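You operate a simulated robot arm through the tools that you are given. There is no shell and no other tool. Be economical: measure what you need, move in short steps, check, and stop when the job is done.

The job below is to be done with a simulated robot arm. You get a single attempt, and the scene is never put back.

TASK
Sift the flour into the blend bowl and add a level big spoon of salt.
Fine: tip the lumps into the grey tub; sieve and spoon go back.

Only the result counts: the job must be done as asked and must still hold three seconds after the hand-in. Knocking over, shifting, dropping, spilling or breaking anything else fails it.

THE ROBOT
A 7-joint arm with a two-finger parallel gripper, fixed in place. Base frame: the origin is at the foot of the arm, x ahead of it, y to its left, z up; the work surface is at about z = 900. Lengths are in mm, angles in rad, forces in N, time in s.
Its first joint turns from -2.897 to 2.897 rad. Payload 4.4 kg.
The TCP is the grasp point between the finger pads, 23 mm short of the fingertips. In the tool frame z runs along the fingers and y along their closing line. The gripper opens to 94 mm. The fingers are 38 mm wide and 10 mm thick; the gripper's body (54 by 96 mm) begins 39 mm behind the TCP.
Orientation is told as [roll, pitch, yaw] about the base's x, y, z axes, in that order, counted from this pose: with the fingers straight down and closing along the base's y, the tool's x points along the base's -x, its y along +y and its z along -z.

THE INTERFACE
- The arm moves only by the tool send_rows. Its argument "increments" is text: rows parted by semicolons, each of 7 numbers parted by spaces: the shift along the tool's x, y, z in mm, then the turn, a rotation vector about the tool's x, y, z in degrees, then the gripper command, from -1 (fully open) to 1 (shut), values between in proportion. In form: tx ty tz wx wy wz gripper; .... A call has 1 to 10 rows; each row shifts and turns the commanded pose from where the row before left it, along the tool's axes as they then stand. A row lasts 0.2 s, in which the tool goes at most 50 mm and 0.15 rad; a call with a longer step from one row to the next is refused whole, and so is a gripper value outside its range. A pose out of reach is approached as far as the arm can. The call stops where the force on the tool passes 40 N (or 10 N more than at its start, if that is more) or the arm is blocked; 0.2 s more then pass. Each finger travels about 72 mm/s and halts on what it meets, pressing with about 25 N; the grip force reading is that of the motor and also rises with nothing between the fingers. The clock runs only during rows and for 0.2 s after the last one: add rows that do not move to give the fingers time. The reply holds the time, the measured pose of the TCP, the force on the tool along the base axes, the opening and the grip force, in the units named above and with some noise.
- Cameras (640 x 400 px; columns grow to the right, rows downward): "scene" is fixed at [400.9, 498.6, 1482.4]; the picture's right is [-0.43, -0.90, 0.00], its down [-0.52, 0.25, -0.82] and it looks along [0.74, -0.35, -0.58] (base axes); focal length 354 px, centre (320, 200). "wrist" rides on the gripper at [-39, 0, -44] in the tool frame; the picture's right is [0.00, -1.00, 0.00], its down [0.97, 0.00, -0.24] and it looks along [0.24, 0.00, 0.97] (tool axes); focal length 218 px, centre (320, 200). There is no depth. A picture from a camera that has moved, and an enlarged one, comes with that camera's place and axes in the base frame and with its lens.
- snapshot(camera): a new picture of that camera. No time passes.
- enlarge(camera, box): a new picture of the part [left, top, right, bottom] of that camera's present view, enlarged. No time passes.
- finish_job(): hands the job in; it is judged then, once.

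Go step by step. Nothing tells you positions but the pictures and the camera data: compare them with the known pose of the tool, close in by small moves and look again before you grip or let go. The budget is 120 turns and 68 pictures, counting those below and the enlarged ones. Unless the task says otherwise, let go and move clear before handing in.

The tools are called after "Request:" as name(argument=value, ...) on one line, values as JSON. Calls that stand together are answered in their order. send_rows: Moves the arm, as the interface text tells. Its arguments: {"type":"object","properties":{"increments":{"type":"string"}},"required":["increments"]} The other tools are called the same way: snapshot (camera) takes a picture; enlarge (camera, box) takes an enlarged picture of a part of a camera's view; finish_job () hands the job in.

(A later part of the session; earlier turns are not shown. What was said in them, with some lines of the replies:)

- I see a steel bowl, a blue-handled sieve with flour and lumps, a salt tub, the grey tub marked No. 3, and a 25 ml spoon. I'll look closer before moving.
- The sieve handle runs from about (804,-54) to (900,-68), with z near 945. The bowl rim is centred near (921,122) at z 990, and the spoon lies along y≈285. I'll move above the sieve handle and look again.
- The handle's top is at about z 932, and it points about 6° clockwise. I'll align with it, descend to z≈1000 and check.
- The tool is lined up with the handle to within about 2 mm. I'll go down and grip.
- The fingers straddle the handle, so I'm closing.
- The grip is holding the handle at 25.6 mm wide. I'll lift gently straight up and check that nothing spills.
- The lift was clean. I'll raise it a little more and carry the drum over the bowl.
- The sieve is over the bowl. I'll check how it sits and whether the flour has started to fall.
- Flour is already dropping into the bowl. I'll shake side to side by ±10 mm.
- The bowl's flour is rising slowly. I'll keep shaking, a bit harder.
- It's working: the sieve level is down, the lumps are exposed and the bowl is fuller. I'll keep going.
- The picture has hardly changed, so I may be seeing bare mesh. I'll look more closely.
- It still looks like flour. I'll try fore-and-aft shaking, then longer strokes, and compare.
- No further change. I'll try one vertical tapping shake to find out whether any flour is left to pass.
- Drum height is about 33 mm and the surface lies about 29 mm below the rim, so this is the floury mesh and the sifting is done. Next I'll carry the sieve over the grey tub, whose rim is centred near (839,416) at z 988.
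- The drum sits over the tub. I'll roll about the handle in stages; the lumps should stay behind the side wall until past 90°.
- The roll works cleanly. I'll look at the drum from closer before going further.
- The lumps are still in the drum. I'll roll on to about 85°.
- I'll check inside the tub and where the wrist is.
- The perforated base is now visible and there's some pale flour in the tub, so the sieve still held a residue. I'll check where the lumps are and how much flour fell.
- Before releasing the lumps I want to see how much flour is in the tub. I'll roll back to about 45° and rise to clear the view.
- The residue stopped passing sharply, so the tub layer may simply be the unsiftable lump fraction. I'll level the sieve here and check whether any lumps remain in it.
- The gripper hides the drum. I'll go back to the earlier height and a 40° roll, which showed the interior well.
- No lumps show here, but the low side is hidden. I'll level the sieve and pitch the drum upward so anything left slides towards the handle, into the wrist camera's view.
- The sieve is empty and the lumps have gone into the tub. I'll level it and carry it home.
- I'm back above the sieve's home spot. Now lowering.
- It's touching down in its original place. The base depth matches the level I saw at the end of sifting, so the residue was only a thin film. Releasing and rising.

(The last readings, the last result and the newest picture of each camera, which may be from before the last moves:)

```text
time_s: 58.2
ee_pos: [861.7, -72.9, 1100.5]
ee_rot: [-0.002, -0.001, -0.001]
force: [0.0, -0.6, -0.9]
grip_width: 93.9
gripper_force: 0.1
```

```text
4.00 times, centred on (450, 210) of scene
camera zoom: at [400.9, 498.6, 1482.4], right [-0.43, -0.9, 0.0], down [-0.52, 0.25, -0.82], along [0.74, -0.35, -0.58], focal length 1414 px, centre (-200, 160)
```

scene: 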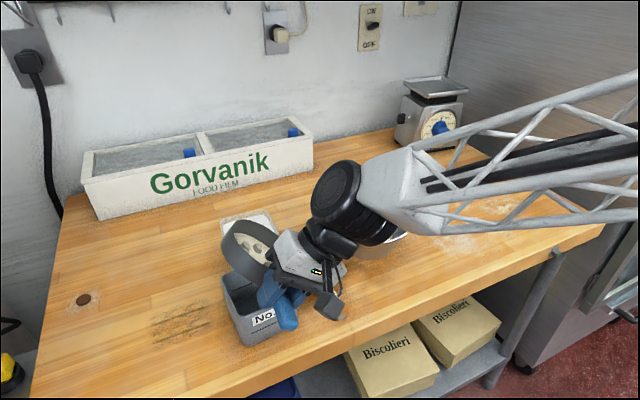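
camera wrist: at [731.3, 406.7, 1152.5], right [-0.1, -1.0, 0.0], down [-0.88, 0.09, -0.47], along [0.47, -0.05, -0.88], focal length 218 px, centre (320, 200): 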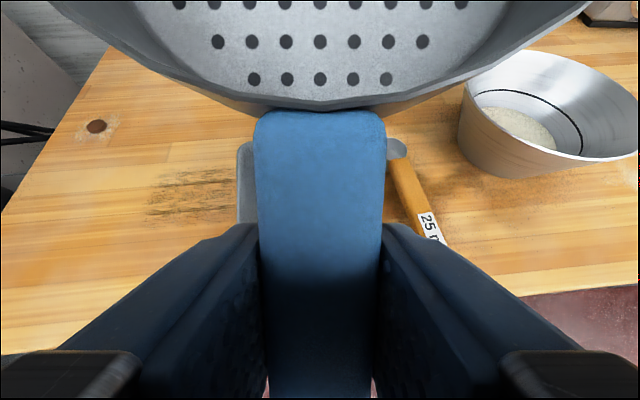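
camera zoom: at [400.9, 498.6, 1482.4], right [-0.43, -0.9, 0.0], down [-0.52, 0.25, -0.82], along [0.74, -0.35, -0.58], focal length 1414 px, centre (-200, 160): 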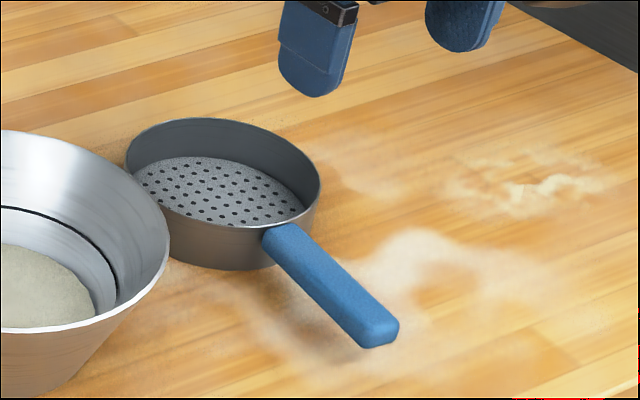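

The sieve is back exactly where it was. Next I'll move above the spoon handle and look.

Request:
send_rows(increments="3.1 36 0 0 0 0 -1;3.1 40 0 0 0 0 -1;3.1 40 0 0 0 0 -1;3.1 40 0 0 0 0 -1;3.1 40 0 0 0 0 -1;3.1 40 0 0 0 0 -1;3.1 40 0 0 0 0 -1;3.1 40 0 0 0 0 -1;6 42 0 0 0 0 -1;0 0 0 0 0 0 -1")

Request:
snapshot(camera="wrist")

```text
time_s: 60.4
ee_pos: [830.5, 284.2, 1099.2]
ee_rot: [0.001, 0.0, -0.001]
force: [0.4, 0.1, -0.4]
grip_width: 93.9
gripper_force: 0.0
```

```text
24 pictures are left
camera wrist: at [868.9, 285.5, 1144.4], right [0.0, -1.0, 0.0], down [-0.97, 0.0, 0.24], along [-0.24, 0.0, -0.97], focal length 218 px, centre (320, 200)
```

wrist: 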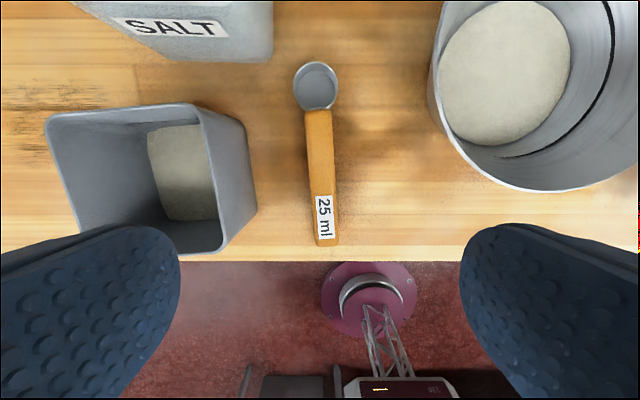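

The spoon handle runs from about (764,278) to (902,288), its top is at z≈924, and its direction is +4.2°. The salt tub is far out, so I'll grip with the tool leaning back 25°; that way dipping the spoon later keeps the wrist within reach.

Request:
send_rows(increments="12 -2 25 0 0 -4.2 -1;13 -2 30 0 0 0 -1;0 0 30 0 -5 0 -1;0 0 0 0 -8 0 -1;0 0 0 0 -8 0 -1;0 0 0 0 -4 0 -1;0 0 0 0 0 0 -1")

Request:
snapshot(camera="wrist")

Request:
enlarge(camera="scene", box=[240, 180, 400, 340])

```text
time_s: 62.0
ee_pos: [805.6, 280.0, 1015.2]
ee_rot: [0.001, -0.438, 0.073]
force: [-0.1, 0.2, 0.3]
grip_width: 94.2
gripper_force: 0.1
```

```text
23 pictures are left
camera wrist: at [821.3, 281.4, 1072.2], right [0.07, -1.0, 0.0], down [-0.98, -0.07, -0.19], along [0.19, 0.01, -0.98], focal length 218 px, centre (320, 200)
```

wrist: 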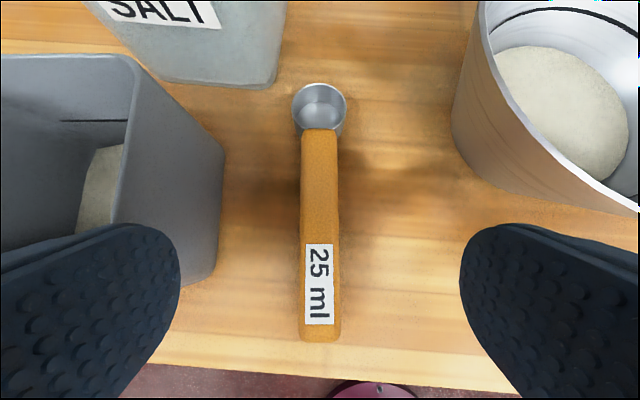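

```text
2.50 times, centred on (320, 260) of scene
camera zoom: at [400.9, 498.6, 1482.4], right [-0.43, -0.9, 0.0], down [-0.52, 0.25, -0.82], along [0.74, -0.35, -0.58], focal length 884 px, centre (320, 50)
```

zoom: 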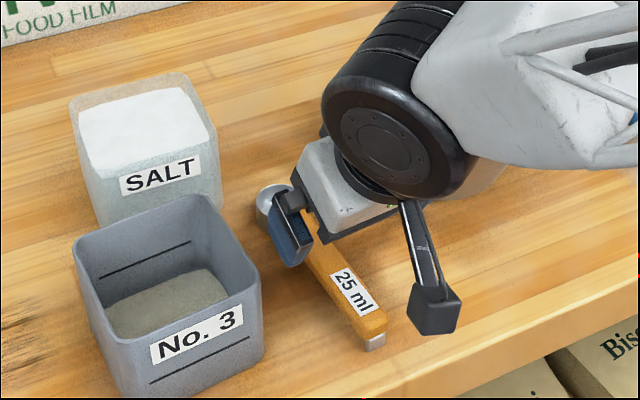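

The tool is aligned with the handle. I'll descend vertically to z≈932.

Request:
send_rows(increments="12 0 26 0 0 0 -1;12 0 26 0 0 0 -1;8 0 17 0 0 0 -1;3 0 6 0 0 0 -1;0 0 0 0 0 0 -1")

Request:
enlarge(camera="scene", box=[260, 230, 380, 340])

```text
time_s: 63.2
ee_pos: [805.4, 279.2, 931.5]
ee_rot: [0.0, -0.435, 0.073]
force: [-0.2, -0.1, 0.7]
grip_width: 93.9
gripper_force: 0.1
```

```text
3.64 times, centred on (320, 285) of scene
camera zoom: at [400.9, 498.6, 1482.4], right [-0.43, -0.9, 0.0], down [-0.52, 0.25, -0.82], along [0.74, -0.35, -0.58], focal length 1286 px, centre (320, -109)
```

zoom: 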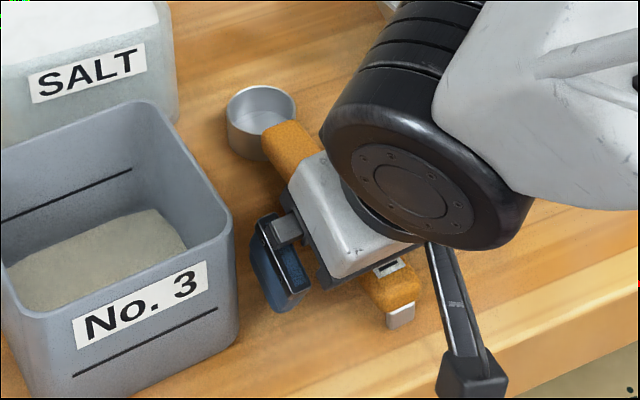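

The fingers straddle the spoon handle with clear space at the tub. Closing now.

Request:
send_rows(increments="0 0 0 0 0 0 -0.2;0 0 0 0 0 0 0;0 0 0 0 0 0 0.4;0 0 0 0 0 0 1;0 0 0 0 0 0 1;0 0 0 0 0 0 1;0 0 0 0 0 0 1")

```text
time_s: 64.8
ee_pos: [807.0, 281.1, 931.1]
ee_rot: [0.001, -0.436, 0.074]
force: [0.1, 0.6, 0.0]
grip_width: 25.7
gripper_force: 24.3
```

Gripped at 25.7 mm. Lifting vertically.

Request:
send_rows(increments="-2 0 -4.3 0 0 0 1;-6 0 -13 0 0 0 1;-12 0 -26 0 0 0 1;-12 0 -26 0 0 0 1;-12 0 -26 0 0 0 1;-6 0 -13 0 0 0 1;0 0 0 0 0 0 1")

Request:
snapshot(camera="wrist")

```text
time_s: 66.4
ee_pos: [805.9, 279.4, 1051.5]
ee_rot: [0.0, -0.435, 0.073]
force: [0.9, 0.8, -1.4]
grip_width: 25.6
gripper_force: 24.5
```

```text
20 pictures are left
camera wrist: at [820.7, 281.3, 1108.7], right [0.07, -1.0, 0.0], down [-0.98, -0.07, -0.19], along [0.19, 0.01, -0.98], focal length 218 px, centre (320, 200)
```

wrist: 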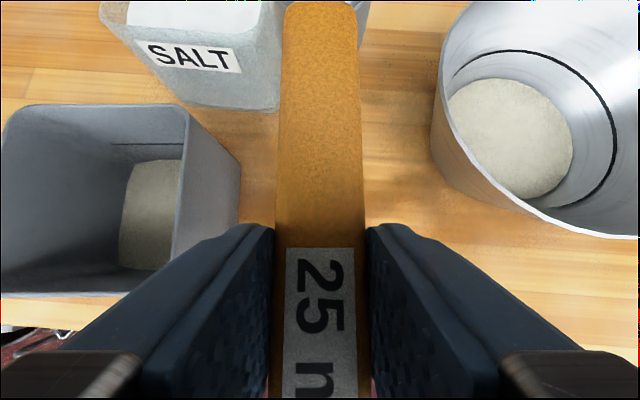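

I'll take a clear look at the salt tub to fix its rim and surface.

Request:
enlarge(camera="scene", box=[205, 195, 305, 275])

```text
5.00 times, centred on (255, 235) of scene
camera zoom: at [400.9, 498.6, 1482.4], right [-0.43, -0.9, 0.0], down [-0.52, 0.25, -0.82], along [0.74, -0.35, -0.58], focal length 1768 px, centre (645, 25)
```

zoom: 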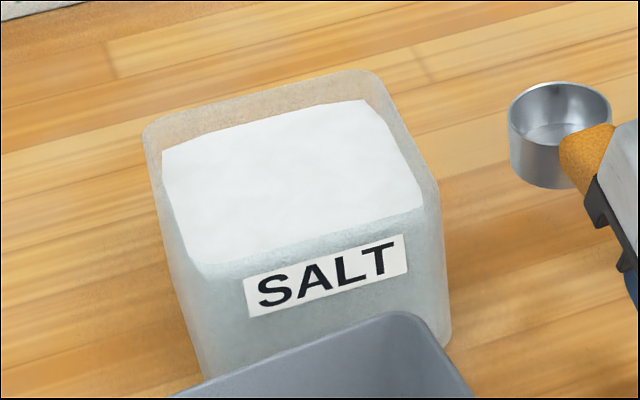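

The salt tub rim spans about x 957–1052 and y 332–437 at z≈990, with the surface at about z 978. A steeper grip lean (45°) nearer the handle end will make the dip reachable, so I'll set the spoon down and regrip.

Request:
send_rows(increments="6 0 13 0 0 0 1;12 0 26 0 0 0 1;12 0 26 0 0 0 1;12 0 26 0 0 0 1;6 0 13 0 0 0 1;1.6 0 3.4 0 0 0 1;0 0 0 0 0 0 1")

```text
time_s: 68.0
ee_pos: [805.8, 279.7, 932.3]
ee_rot: [-0.001, -0.436, 0.074]
force: [-0.6, 0.4, -1.4]
grip_width: 25.7
gripper_force: 24.9
```

Request:
send_rows(increments="0.3 0 0.6 0 0 0 1;0.3 0 0.6 0 0 0 1;0 0 0 0 0 0 1")

```text
time_s: 68.8
ee_pos: [805.2, 279.2, 931.9]
ee_rot: [0.0, -0.438, 0.073]
force: [0.3, -0.7, 0.3]
grip_width: 25.4
gripper_force: 24.8
```

It's touching. I'll open, rise a little, lean to 45°, shift back along the handle and descend again.

Request:
send_rows(increments="0 0 0 0 0 0 0.2;0 0 0 0 0 0 -0.3;0 0 0 0 0 0 -0.3;-8.5 0 -18 0 0 0 -0.3;-8.5 0 -18 0 -7 0 -0.3;0 0 0 0 -7 0 -0.3;13 0 -13 0 -6 0 -0.3;10 0 10 0 0 0 -0.3;10 0 10 0 0 0 -0.3;0 0 0 0 0 0 -0.3")

Request:
enlarge(camera="scene", box=[260, 230, 380, 340])

```text
time_s: 71.0
ee_pos: [785.5, 279.2, 944.0]
ee_rot: [0.001, -0.784, 0.075]
force: [0.2, -0.6, -0.3]
grip_width: 61.1
gripper_force: 0.0
```

```text
3.64 times, centred on (320, 285) of scene
camera zoom: at [400.9, 498.6, 1482.4], right [-0.43, -0.9, 0.0], down [-0.52, 0.25, -0.82], along [0.74, -0.35, -0.58], focal length 1286 px, centre (320, -109)
```

zoom: 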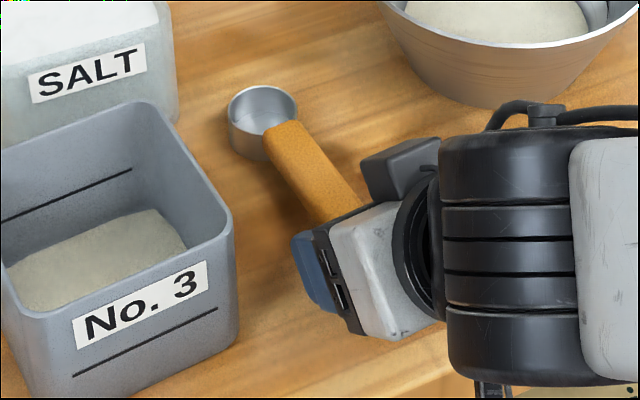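

The spoon stayed put. Going down the last 15 mm and gripping.

Request:
send_rows(increments="5 0 5 0 0 0 -0.3;3.5 0 3.5 0 0 0 -0.3;2 0 2 0 0 0 -0.3;0 0 0 0 0 0 0;0 0 0 0 0 0 0.4;0 0 0 0 0 0 1;0 0 0 0 0 0 1;0 0 0 0 0 0 1;0 0 0 0 0 0 1")

```text
time_s: 73.0
ee_pos: [787.0, 279.8, 931.1]
ee_rot: [-0.001, -0.785, 0.073]
force: [-0.3, 0.2, -0.3]
grip_width: 25.7
gripper_force: 25.1
```

Regripped. I'll lift and carry the spoon over to above the salt tub.

Request:
send_rows(increments="-5 0 -5 0 0 0 1;-15 0 -15 0 0 0 1;-28 0 -28 0 0 0 1;-30 0 -30 0 0 0 1;-28 0 -28 0 0 0 1;-14 0 -14 0 0 0 1;0 0 0 0 0 0 1")

Request:
send_rows(increments="-8 8 8 0 0 0 1;-16.6 17.5 16.6 0 0 0 1;-16.6 17.5 16.6 0 0 0 1;-16.6 17.5 16.6 0 0 0 1;-16.6 17.5 16.6 0 0 0 1;-8.6 9.5 8.6 0 0 0 1;0 0 0 0 0 0 1")

Request:
enlarge(camera="scene", box=[190, 120, 350, 280])

```text
time_s: 74.6
ee_pos: [789.2, 278.3, 1099.4]
ee_rot: [0.0, -0.786, 0.075]
force: [-0.7, -0.3, -0.4]
grip_width: 25.7
gripper_force: 25.1
```

```text
time_s: 76.2
ee_pos: [898.5, 374.2, 1098.8]
ee_rot: [0.0, -0.786, 0.073]
force: [0.1, -0.3, -1.1]
grip_width: 25.7
gripper_force: 24.6
```

```text
2.50 times, centred on (270, 200) of scene
camera zoom: at [400.9, 498.6, 1482.4], right [-0.43, -0.9, 0.0], down [-0.52, 0.25, -0.82], along [0.74, -0.35, -0.58], focal length 884 px, centre (445, 200)
```

zoom: 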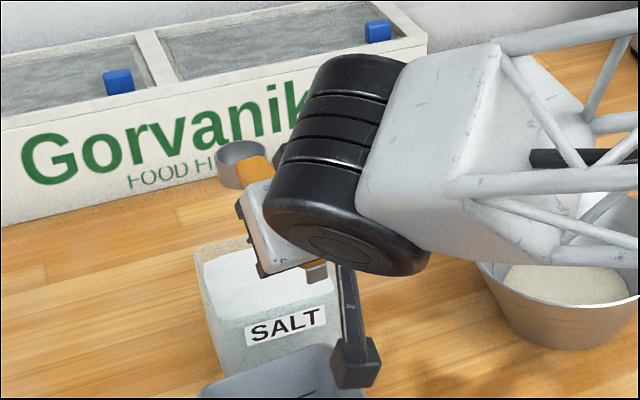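

The cup is over the tub, but levelling there would bring the camera stalk down towards tub No. 3. I'll turn the spoon to a 30° heading to keep everything clear, then check.

Request:
send_rows(increments="-3.6 -21.9 3.6 0 0 0 1;-3.7 -22 3.7 0 0 0 1;0 0 0 -4.6 0 -4.6 1;0 0 0 -4.6 0 -4.6 1;0 0 0 -4.6 0 -4.6 1;0 0 0 -4.6 0 -4.6 1;0 0 0 0 0 0 1")

Request:
send_rows(increments="0 0 0 0 5 0 1;0 0 0 0 8 0 1;0 0 0 0 8 0 1;0 0 0 0 8 0 1;0 0 0 0 7 0 1;0 0 0 0 4 0 1;0 0 0 0 0 0 1")

Request:
enlarge(camera="scene", box=[200, 160, 340, 280])

```text
time_s: 77.8
ee_pos: [910.6, 332.1, 1100.3]
ee_rot: [0.0, -0.785, 0.527]
force: [0.1, 0.4, -1.2]
grip_width: 26.0
gripper_force: 25.1
```

```text
time_s: 79.4
ee_pos: [911.4, 331.6, 1100.4]
ee_rot: [-0.001, -0.085, 0.527]
force: [0.2, -0.7, 0.2]
grip_width: 25.9
gripper_force: 25.0
```

```text
3.33 times, centred on (270, 220) of scene
camera zoom: at [400.9, 498.6, 1482.4], right [-0.43, -0.9, 0.0], down [-0.52, 0.25, -0.82], along [0.74, -0.35, -0.58], focal length 1178 px, centre (487, 133)
```

zoom: 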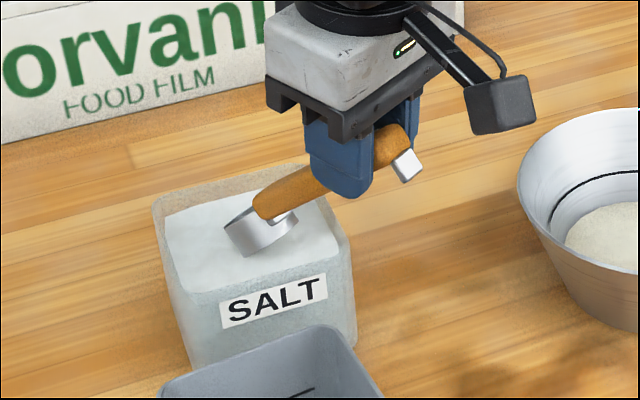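

The spoon is dipping over the salt with the arm in reach. I'll lower it slowly into the salt, watching the force.

Request:
send_rows(increments="0.6 0 8 0 0 0 1;0.7 0 8 0 0 0 1;0.7 0 8 0 0 0 1;0.7 0 8 0 0 0 1;0.5 0 6 0 0 0 1;0 0 0 0 0 0 1")

Request:
enlarge(camera="scene", box=[220, 180, 320, 260])

```text
time_s: 80.8
ee_pos: [912.5, 331.6, 1062.6]
ee_rot: [0.0, -0.087, 0.527]
force: [-0.1, -0.4, -1.3]
grip_width: 25.8
gripper_force: 25.0
```

```text
5.00 times, centred on (270, 220) of scene
camera zoom: at [400.9, 498.6, 1482.4], right [-0.43, -0.9, 0.0], down [-0.52, 0.25, -0.82], along [0.74, -0.35, -0.58], focal length 1768 px, centre (570, 100)
```

zoom: 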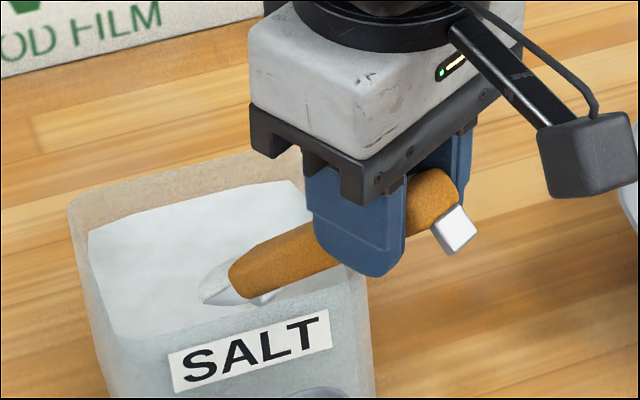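

The cup is buried with no contact force. Now I'll scoop: slightly deeper, then curl up gradually while pushing forward.

Request:
send_rows(increments="0.5 0 6 0 0 0 1;0 0 0 0 0 0 1;2.9 0 3.8 0 -4 0 1;2.8 0 3.7 0 -4 0 1;1.3 0 3.3 0 -3 0 1;1.2 0 3.3 0 -3 0 1;1.5 0 4.5 0 -3 0 1;1.6 0 4.5 0 -3 0 1;0 0 0 0 0 0 1")

Request:
enlarge(camera="scene", box=[220, 180, 320, 260])

```text
time_s: 82.8
ee_pos: [907.3, 329.0, 1030.8]
ee_rot: [-0.001, -0.435, 0.526]
force: [-0.4, 0.0, -0.1]
grip_width: 25.5
gripper_force: 24.8
```

```text
5.00 times, centred on (270, 220) of scene
camera zoom: at [400.9, 498.6, 1482.4], right [-0.43, -0.9, 0.0], down [-0.52, 0.25, -0.82], along [0.74, -0.35, -0.58], focal length 1768 px, centre (570, 100)
```

zoom: 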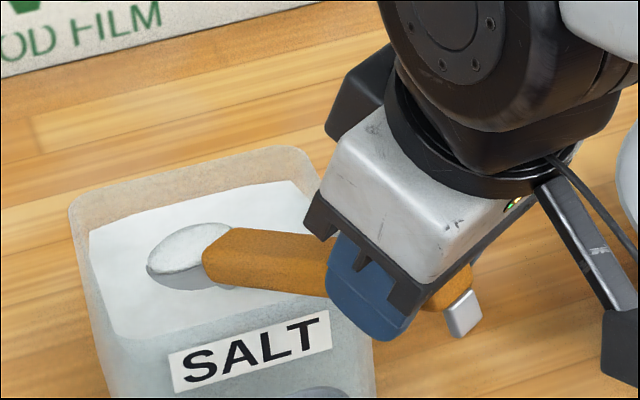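

The cup now holds a heap of salt. I'll raise and level the spoon over the tub, then look.

Request:
send_rows(increments="-2 0 -4.5 0 -3 0 1;-3.5 0 -8 0 -4 0 1;-3.5 0 -8 0 -4 0 1;-3 0 -5 0 -4 0 1;-2 0 -3 0 -3 0 1;0 0 0 0 -2 0 1;0 0 0 0 0 0 1")

Request:
enlarge(camera="scene", box=[220, 160, 320, 240])

```text
time_s: 84.4
ee_pos: [904.4, 328.6, 1063.8]
ee_rot: [0.0, -0.785, 0.528]
force: [-0.5, 0.1, -1.4]
grip_width: 25.8
gripper_force: 25.1
```

```text
5.00 times, centred on (270, 200) of scene
camera zoom: at [400.9, 498.6, 1482.4], right [-0.43, -0.9, 0.0], down [-0.52, 0.25, -0.82], along [0.74, -0.35, -0.58], focal length 1768 px, centre (570, 200)
```

zoom: 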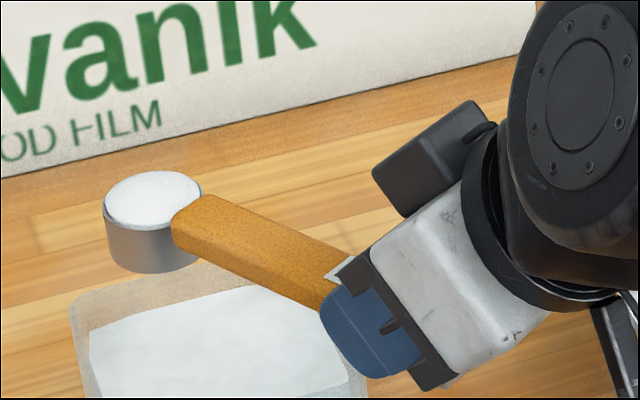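

The spoon is slightly heaped. I'll centre it lower over the tub and give it small shakes to shed the excess back in.

Request:
send_rows(increments="6.4 0 -6.4 0 0 0 1;6.4 0 -6.4 0 0 0 1;9 0 9 0 0 0 1;9 0 9 0 0 0 1;0 6 0 0 0 0 1;0 -12 0 0 0 0 1;0 12 0 0 0 0 1;0 -12 0 0 0 0 1;0 6 0 0 0 0 1;0 0 0 0 0 0 1")

Request:
enlarge(camera="scene", box=[225, 185, 285, 235])

```text
time_s: 86.6
ee_pos: [888.2, 319.6, 1038.4]
ee_rot: [-0.001, -0.785, 0.526]
force: [-0.2, -0.3, -1.1]
grip_width: 25.9
gripper_force: 25.5
```

```text
8.00 times, centred on (255, 210) of scene
camera zoom: at [400.9, 498.6, 1482.4], right [-0.43, -0.9, 0.0], down [-0.52, 0.25, -0.82], along [0.74, -0.35, -0.58], focal length 2828 px, centre (840, 120)
```

zoom: 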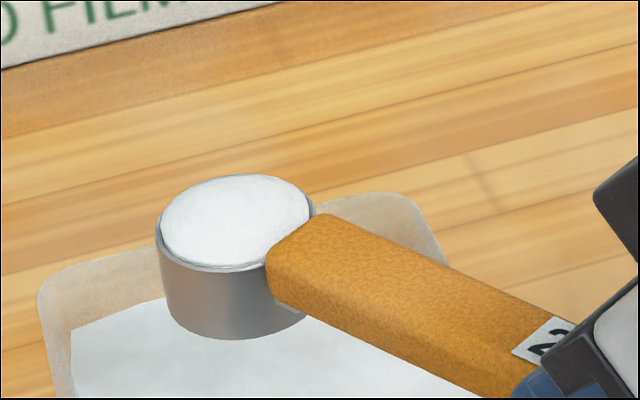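

There still seems to be a slight dome, so I'll give one firmer shake and check.

Request:
send_rows(increments="0 10 0 0 0 0 1;0 -20 0 0 0 0 1;0 20 0 0 0 0 1;0 -20 0 0 0 0 1;0 20 0 0 0 0 1;0 -20 0 0 0 0 1;0 20 0 0 0 0 1;0 -20 0 0 0 0 1;0 10 0 0 0 0 1;0 0 0 0 0 0 1")

Request:
enlarge(camera="scene", box=[235, 200, 275, 235])

```text
time_s: 88.8
ee_pos: [888.9, 318.7, 1036.4]
ee_rot: [0.001, -0.785, 0.527]
force: [0.5, 0.1, -0.9]
grip_width: 25.8
gripper_force: 25.0
```

```text
11.43 times, centred on (255, 218) of scene
camera zoom: at [400.9, 498.6, 1482.4], right [-0.43, -0.9, 0.0], down [-0.52, 0.25, -0.82], along [0.74, -0.35, -0.58], focal length 4040 px, centre (1063, 0)
```

zoom: 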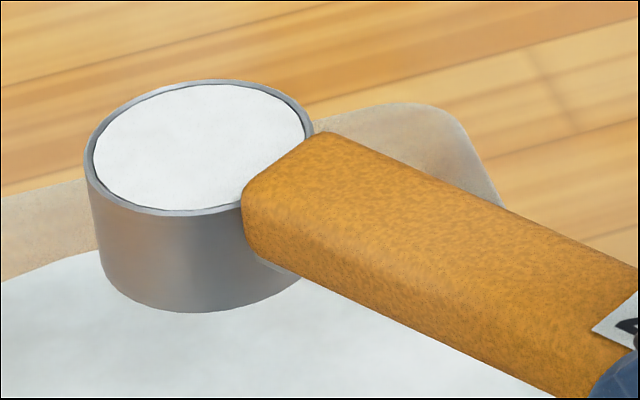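

The spoon is now perfectly level with the rim. I'll raise it smoothly and carry it gently to above the bowl.

Request:
send_rows(increments="-1 0 -1 0 0 0 1;-2.5 0 -2.5 0 0 0 1;-3.7 0 -3.7 0 0 0 1;-3.7 0 -3.7 0 0 0 1;-3.7 0 -3.7 0 0 0 1;-2.2 0 -2.2 0 0 0 1;-1 0 -1 0 0 0 1;0 0 0 0 0 0 1")

Request:
send_rows(increments="2.1 -2.8 -2.1 0 0 0 1;5 -6.5 -5 0 0 0 1;8 -10.3 -8 0 0 0 1;10 -13.2 -10 0 0 0 1;10.8 -14.1 -10.8 0 0 0 1;10.8 -14.1 -10.8 0 0 0 1;10 -13.2 -10 0 0 0 1;8 -10.3 -8 0 0 0 1;5 -6.5 -5 0 0 0 1;2.1 -2.8 -2.1 0 0 0 1")

Request:
send_rows(increments="2.1 -2.8 -2.1 0 0 0 1;5 -6.5 -5 0 0 0 1;8 -10.3 -8 0 0 0 1;10 -13.2 -10 0 0 0 1;10.8 -14.1 -10.8 0 0 0 1;10.8 -14.1 -10.8 0 0 0 1;10 -13.2 -10 0 0 0 1;8 -10.3 -8 0 0 0 1;5 -6.5 -5 0 0 0 1;2.1 -2.8 -2.1 0 0 0 1")

Request:
snapshot(camera="scene")

```text
time_s: 90.6
ee_pos: [887.0, 319.4, 1062.8]
ee_rot: [0.0, -0.785, 0.527]
force: [-0.5, 0.3, -0.7]
grip_width: 25.9
gripper_force: 25.2
```

```text
time_s: 92.8
ee_pos: [848.3, 187.8, 1062.3]
ee_rot: [0.0, -0.786, 0.526]
force: [0.2, 0.1, -1.7]
grip_width: 25.6
gripper_force: 24.7
```

```text
time_s: 95.0
ee_pos: [807.1, 54.1, 1062.1]
ee_rot: [0.001, -0.787, 0.527]
force: [0.3, -0.2, -0.6]
grip_width: 25.6
gripper_force: 25.2
```

```text
10 pictures are left
```

scene: 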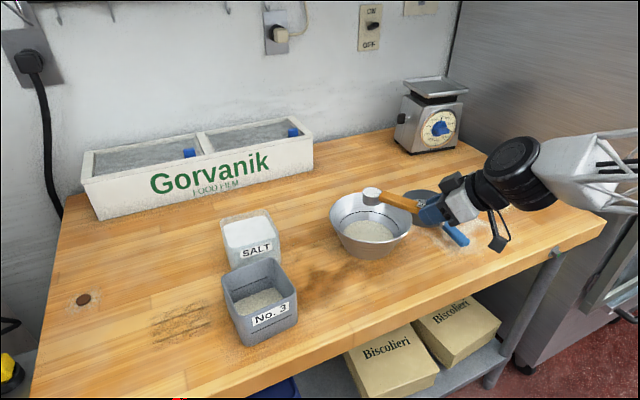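

The cup is centred over the bowl. I'll roll the spoon over, with the gripper turning towards the robot and clear of the sieve.

Request:
send_rows(increments="0 0 0 2.8 0 -2.8 1;0 0 0 5 0 -5 1;0 0 0 5.6 0 -5.6 1;0 0 0 5.6 0 -5.6 1;0 0 0 5.6 0 -5.6 1;0 0 0 5.6 0 -5.6 1;0 0 0 5.6 0 -5.6 1;0 0 0 5.6 0 -5.6 1;0 0 0 5.6 0 -5.6 1;0 0 0 5.6 0 -5.6 1")

Request:
send_rows(increments="0 0 0 5.6 0 -5.6 1;0 0 0 5.6 0 -5.6 1;0 0 0 5.6 0 -5.6 1;0 0 0 5.6 0 -5.6 1;0 0 0 5.6 0 -5.6 1;0 0 0 5.6 0 -5.6 1;0 0 0 0 0 0 1;0 0 0 0 0 0 1")

Request:
enlarge(camera="scene", box=[310, 150, 470, 270])

```text
time_s: 97.2
ee_pos: [808.3, 53.6, 1068.5]
ee_rot: [-1.339, -0.229, 1.287]
force: [-0.3, 0.0, -0.3]
grip_width: 26.0
gripper_force: 25.4
out of reach, approached as far as the arm can: row 5
```

```text
time_s: 99.0
ee_pos: [809.6, 54.6, 1067.5]
ee_rot: [-1.946, 0.35, 1.245]
force: [0.2, 0.0, -1.0]
grip_width: 25.9
gripper_force: 24.8
```

```text
3.33 times, centred on (390, 210) of scene
camera zoom: at [400.9, 498.6, 1482.4], right [-0.43, -0.9, 0.0], down [-0.52, 0.25, -0.82], along [0.74, -0.35, -0.58], focal length 1178 px, centre (87, 167)
```

zoom: 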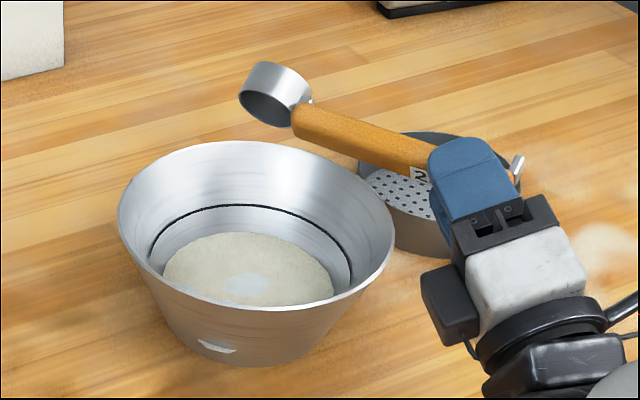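

The salt dropped into the bowl. I'll check the small white mark on the bowl's front and the empty cup.

Request:
enlarge(camera="scene", box=[335, 205, 415, 265])

```text
6.67 times, centred on (375, 235) of scene
camera zoom: at [400.9, 498.6, 1482.4], right [-0.43, -0.9, 0.0], down [-0.52, 0.25, -0.82], along [0.74, -0.35, -0.58], focal length 2357 px, centre (-47, -33)
```

zoom: 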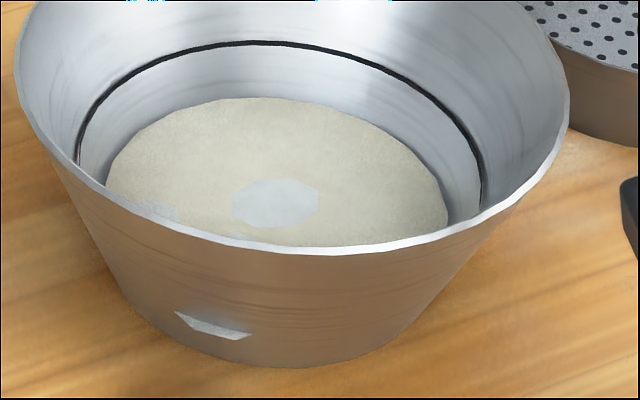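

The salt is in the bowl with the flour, and the patch is just its mound showing. Now I'll unroll the spoon.

Request:
send_rows(increments="0 0 0 -5.6 0 5.6 1;0 0 0 -5.6 0 5.6 1;0 0 0 -5.6 0 5.6 1;0 0 0 -5.6 0 5.6 1;0 0 0 -5.6 0 5.6 1;0 0 0 -5.6 0 5.6 1;0 0 0 -5.6 0 5.6 1;0 0 0 -5.6 0 5.6 1")

Request:
send_rows(increments="0 0 0 -5.6 0 5.6 1;0 0 0 -5.6 0 5.6 1;0 0 0 -5.6 0 5.6 1;0 0 0 -5.6 0 5.6 1;0 0 0 -5.6 0 5.6 1;0 0 0 -5.6 0 5.6 1;0 0 0 -5 0 5 1;0 0 0 -2.8 0 2.8 1;0 0 0 0 0 0 1")

```text
time_s: 100.8
ee_pos: [809.3, 54.6, 1069.1]
ee_rot: [-1.121, -0.415, 1.216]
force: [0.2, -0.6, -1.8]
grip_width: 26.1
gripper_force: 25.1
```

```text
time_s: 102.8
ee_pos: [810.0, 54.4, 1069.2]
ee_rot: [0.073, -0.784, 0.476]
force: [0.1, 0.3, -1.6]
grip_width: 25.8
gripper_force: 25.1
```

The orientation is a few degrees off after that reach-limited row. I'll correct the roll, turn back to the home heading and move above the spoon's home.

Request:
send_rows(increments="0 0 0 4.18 0 0 1;0 0 0 5.44 0 5.44 1;0 0 0 5.44 0 5.44 1;0 0 0 5.44 0 5.44 1;0 0 0 0 0 0 1")

Request:
send_rows(increments="0 12 0 0 0 0 1;0.5 28 -0.5 0 0 0 1;0.5 35 -0.5 0 0 0 1;0.5 35 -0.5 0 0 0 1;0.5 35 -0.5 0 0 0 1;0.5 35 -0.5 0 0 0 1;1 28 -1 0 0 0 1;0.6 18 -0.6 0 0 0 1;0 0 0 0 0 0 1")

```text
time_s: 104.0
ee_pos: [809.4, 55.7, 1067.6]
ee_rot: [-0.001, -0.784, 0.072]
force: [0.0, -0.5, -1.1]
grip_width: 25.8
gripper_force: 25.6
```

```text
time_s: 106.0
ee_pos: [786.9, 281.0, 1067.9]
ee_rot: [-0.001, -0.785, 0.075]
force: [1.0, -0.6, -1.7]
grip_width: 26.1
gripper_force: 24.5
```

I'm above home. Lowering to just above contact.

Request:
send_rows(increments="6 -0.8 6 0 0 0 1;18 0 18 0 0 0 1;25 0 25 0 0 0 1;25 0 25 0 0 0 1;14 0 14 0 0 0 1;5 0 5 0 0 0 1;1.5 0 1.5 0 0 0 1;0 0 0 0 0 0 1")

Request:
enlarge(camera="scene", box=[260, 230, 380, 340])

```text
time_s: 107.8
ee_pos: [787.8, 279.5, 933.6]
ee_rot: [0.0, -0.784, 0.074]
force: [0.2, 0.1, -1.2]
grip_width: 26.1
gripper_force: 24.7
```

```text
3.64 times, centred on (320, 285) of scene
camera zoom: at [400.9, 498.6, 1482.4], right [-0.43, -0.9, 0.0], down [-0.52, 0.25, -0.82], along [0.74, -0.35, -0.58], focal length 1286 px, centre (320, -109)
```

zoom: 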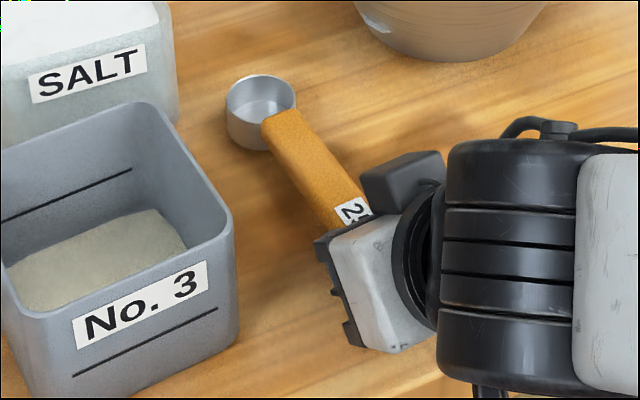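

The cup appears slightly high and forward, so I'll shift back about 4 mm and lower to touch.

Request:
send_rows(increments="2.8 0 -2.8 0 0 0 1;1 0 1 0 0 0 1;0.8 0 0.8 0 0 0 1;0.7 0 0.7 0 0 0 1;0 0 0 0 0 0 1")

Request:
enlarge(camera="scene", box=[260, 230, 380, 340])

```text
time_s: 109.0
ee_pos: [783.6, 277.8, 930.4]
ee_rot: [0.001, -0.786, 0.073]
force: [0.0, -0.7, -0.6]
grip_width: 26.0
gripper_force: 25.6
```

```text
3.64 times, centred on (320, 285) of scene
camera zoom: at [400.9, 498.6, 1482.4], right [-0.43, -0.9, 0.0], down [-0.52, 0.25, -0.82], along [0.74, -0.35, -0.58], focal length 1286 px, centre (320, -109)
```

zoom: 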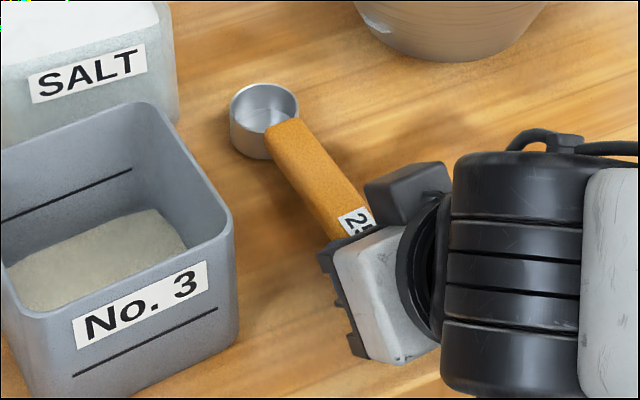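

It's nearly matching home. I'll lower in sub-millimetre steps until it touches.

Request:
send_rows(increments="0.5 0 0.5 0 0 0 1;0.5 0 0.5 0 0 0 1;0.5 0 0.5 0 0 0 1;0.3 0 0.3 0 0 0 1;0 0 0 0 0 0 1")

```text
time_s: 110.2
ee_pos: [784.4, 278.8, 929.1]
ee_rot: [0.0, -0.787, 0.073]
force: [-1.7, -0.1, 6.4]
grip_width: 25.6
gripper_force: 24.5
```

It's in contact. Releasing and backing off.

Request:
send_rows(increments="0 0 0 0 0 0 0.3;0 0 0 0 0 0 -0.3;0 0 0 0 0 0 -0.3;-10 0 -10 0 0 0 -0.3;-20 0 -20 0 0 0 -0.3;-28 0 -28 0 0 0 -0.3;-28 0 -28 0 0 0 -0.3;20 0 -20 0 0 0 -0.3;20 0 -20 0 0 0 -0.3;0 0 0 0 0 0 -0.3")

Request:
snapshot(camera="scene")

Request:
enlarge(camera="scene", box=[200, 180, 360, 360])

```text
time_s: 112.4
ee_pos: [726.5, 275.3, 1050.9]
ee_rot: [-0.002, -0.785, 0.072]
force: [-0.8, -0.5, 0.5]
grip_width: 61.2
gripper_force: 0.1
```

```text
5 pictures are left
```

scene: 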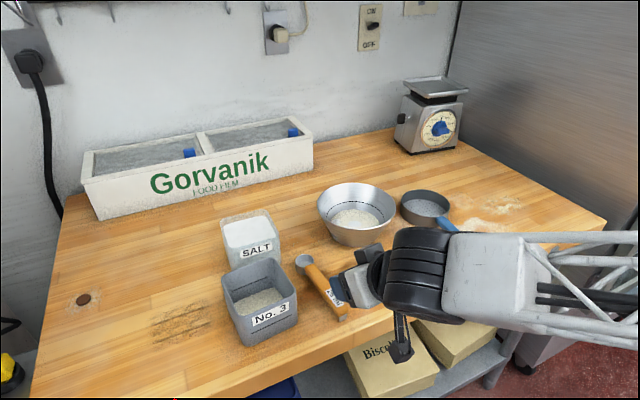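

```text
2.22 times, centred on (280, 270) of scene
camera zoom: at [400.9, 498.6, 1482.4], right [-0.43, -0.9, 0.0], down [-0.52, 0.25, -0.82], along [0.74, -0.35, -0.58], focal length 786 px, centre (409, 44)
```

zoom: 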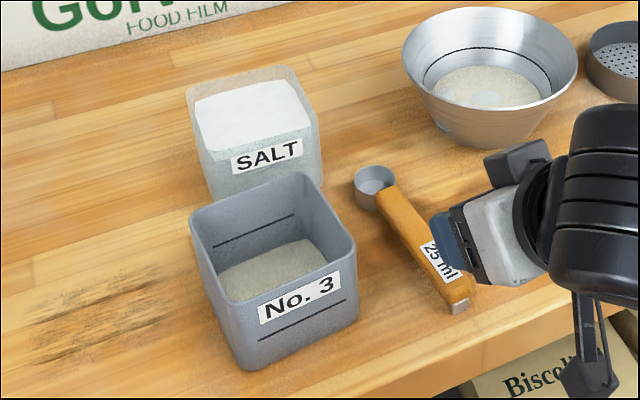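

Everything is in place except the bowl, which has shifted by roughly (+44,+15) mm from its original place, probably when the arm changed posture while unrolling. I'll go over it, measure, and nudge it back from inside, low on the wall.

Request:
send_rows(increments="-30 0 -30 0 0 0 -0.3;-33 0 -33 0 0 0 -0.3;-8 0 -8 0 5 0 0.3;0 0 0 0 8 0 1;0 0 0 0 8 0 1;0 0 0 0 8 0 1;0 0 0 0 8 0 1;0 0 0 0 8 0 1;0 0 0 0 0 4.2 1;0 0 0 0 0 0 1")

Request:
send_rows(increments="-20 -16 0 0 0 0 1;-30 -24 0 0 0 0 1;-30 -24 0 0 0 0 1;-30 -24 0 0 0 0 1;-30 -24 0 0 0 0 1;-22 -18 0 0 0 0 1;-8 -8 0 0 0 0 1;0 0 0 0 0 0 1")

Request:
snapshot(camera="wrist")

```text
time_s: 114.6
ee_pos: [727.7, 275.5, 1150.6]
ee_rot: [-0.002, 0.0, 0.0]
force: [1.1, 0.5, 0.2]
grip_width: 0.0
gripper_force: 25.1
```

```text
time_s: 116.4
ee_pos: [896.6, 135.7, 1150.6]
ee_rot: [0.0, 0.001, -0.001]
force: [-0.1, 0.1, -0.4]
grip_width: 0.0
gripper_force: 24.7
```

```text
3 pictures are left
camera wrist: at [935.4, 136.2, 1196.2], right [0.0, -1.0, 0.0], down [-0.97, 0.0, 0.24], along [-0.24, 0.0, -0.97], focal length 218 px, centre (320, 200)
```

wrist: 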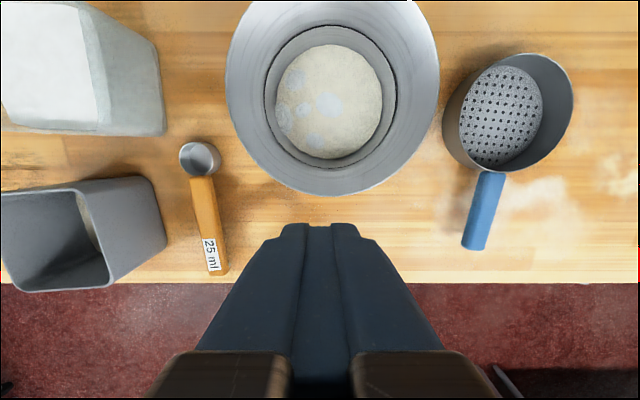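

The bowl is now centred near (984,126), against about (935,116) originally. I'll enter with closed fingers above the flour and draw it back gently against the near inner wall.

Request:
send_rows(increments="-24.2 -11.3 0 0 0 0 1;-24.2 -11.4 0 0 0 0 1;0 0 35 0 0 0 1;0 0 35 0 0 0 1;0 0 35 0 0 0 1;0 0 35 0 0 0 1;0 0 25 0 0 0 1;0 0 15 0 0 0 1;0 0 12 0 0 0 1;0 0 0 0 0 0 1")

```text
time_s: 118.6
ee_pos: [946.0, 113.8, 959.0]
ee_rot: [0.001, 0.001, 0.0]
force: [0.5, -0.3, 0.0]
grip_width: 0.0
gripper_force: 25.5
```

I'm inside with no contact. Drawing back slowly.

Request:
send_rows(increments="4 -0.5 0 0 0 0 1;5 -1 0 0 0 0 1;5 -1 0 0 0 0 1;5 -1 0 0 0 0 1;5 -1 0 0 0 0 1;5 -1 0 0 0 0 1;5 -1 0 0 0 0 1;4 -1 0 0 0 0 1;2 -0.5 0 0 0 0 1;0 0 0 0 0 0 1")

Request:
snapshot(camera="scene")

```text
time_s: 120.8
ee_pos: [905.3, 105.4, 959.0]
ee_rot: [0.0, -0.001, 0.0]
force: [1.8, 0.1, 2.2]
grip_width: 0.0
gripper_force: 25.0
```

```text
2 pictures are left
```

scene: 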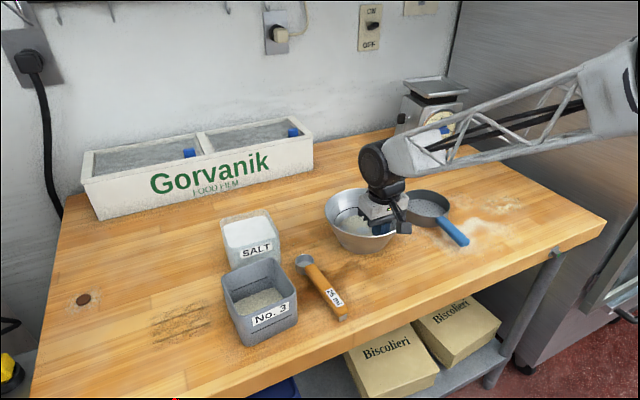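

That's about half-way. Another 22 mm of the same, then I'll lift out.

Request:
send_rows(increments="2 -0.3 0 0 0 0 1;4 -0.7 0 0 0 0 1;5 -1 0 0 0 0 1;5 -1 0 0 0 0 1;4 -0.7 0 0 0 0 1;2 -0.3 0 0 0 0 1;0 0 0 0 0 0 1;-5 1 0 0 0 0 1;-4 1 0 0 0 0 1;0 0 0 0 0 0 1")

Request:
send_rows(increments="0 0 -15 0 0 0 1;0 0 -30 0 0 0 1;0 0 -40 0 0 0 1;0 0 -40 0 0 0 1;0 0 -40 0 0 0 1;0 0 -40 0 0 0 1;40 0 0 0 0 0 1;40 0 0 0 0 0 1;40 0 0 0 0 0 1;0 0 0 0 0 0 -1")

Request:
snapshot(camera="scene")

```text
time_s: 123.0
ee_pos: [892.3, 104.1, 959.3]
ee_rot: [0.0, 0.0, -0.001]
force: [0.6, 0.0, 0.3]
grip_width: 0.4
gripper_force: 24.5
```

```text
time_s: 125.2
ee_pos: [771.3, 104.3, 1164.4]
ee_rot: [0.0, 0.0, 0.0]
force: [0.1, -0.6, -0.2]
grip_width: 53.7
gripper_force: 0.2
```

```text
1 pictures are left
```

scene: 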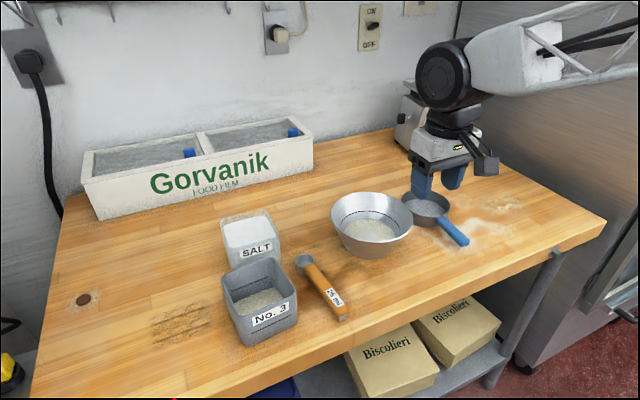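

The bowl is back where it started, the sieve and spoon are at their home spots, and the arm is clear. I'm handing in.

Request:
finish_job()

```text
The job is handed in.
```

I handed the job in: the flour is sifted into the bowl with one level 25 ml spoon of salt, the lumps are in the grey tub, and the sieve and spoon are back in place.

- **Flour in the tub:** a thin film of flour was still in the sieve when I tipped it, so it went into the grey tub with the lumps.
- **Bowl moved:** the arm pushed the bowl about 50 mm along the way. I drew it back from inside, and by the last picture it matches its starting place.
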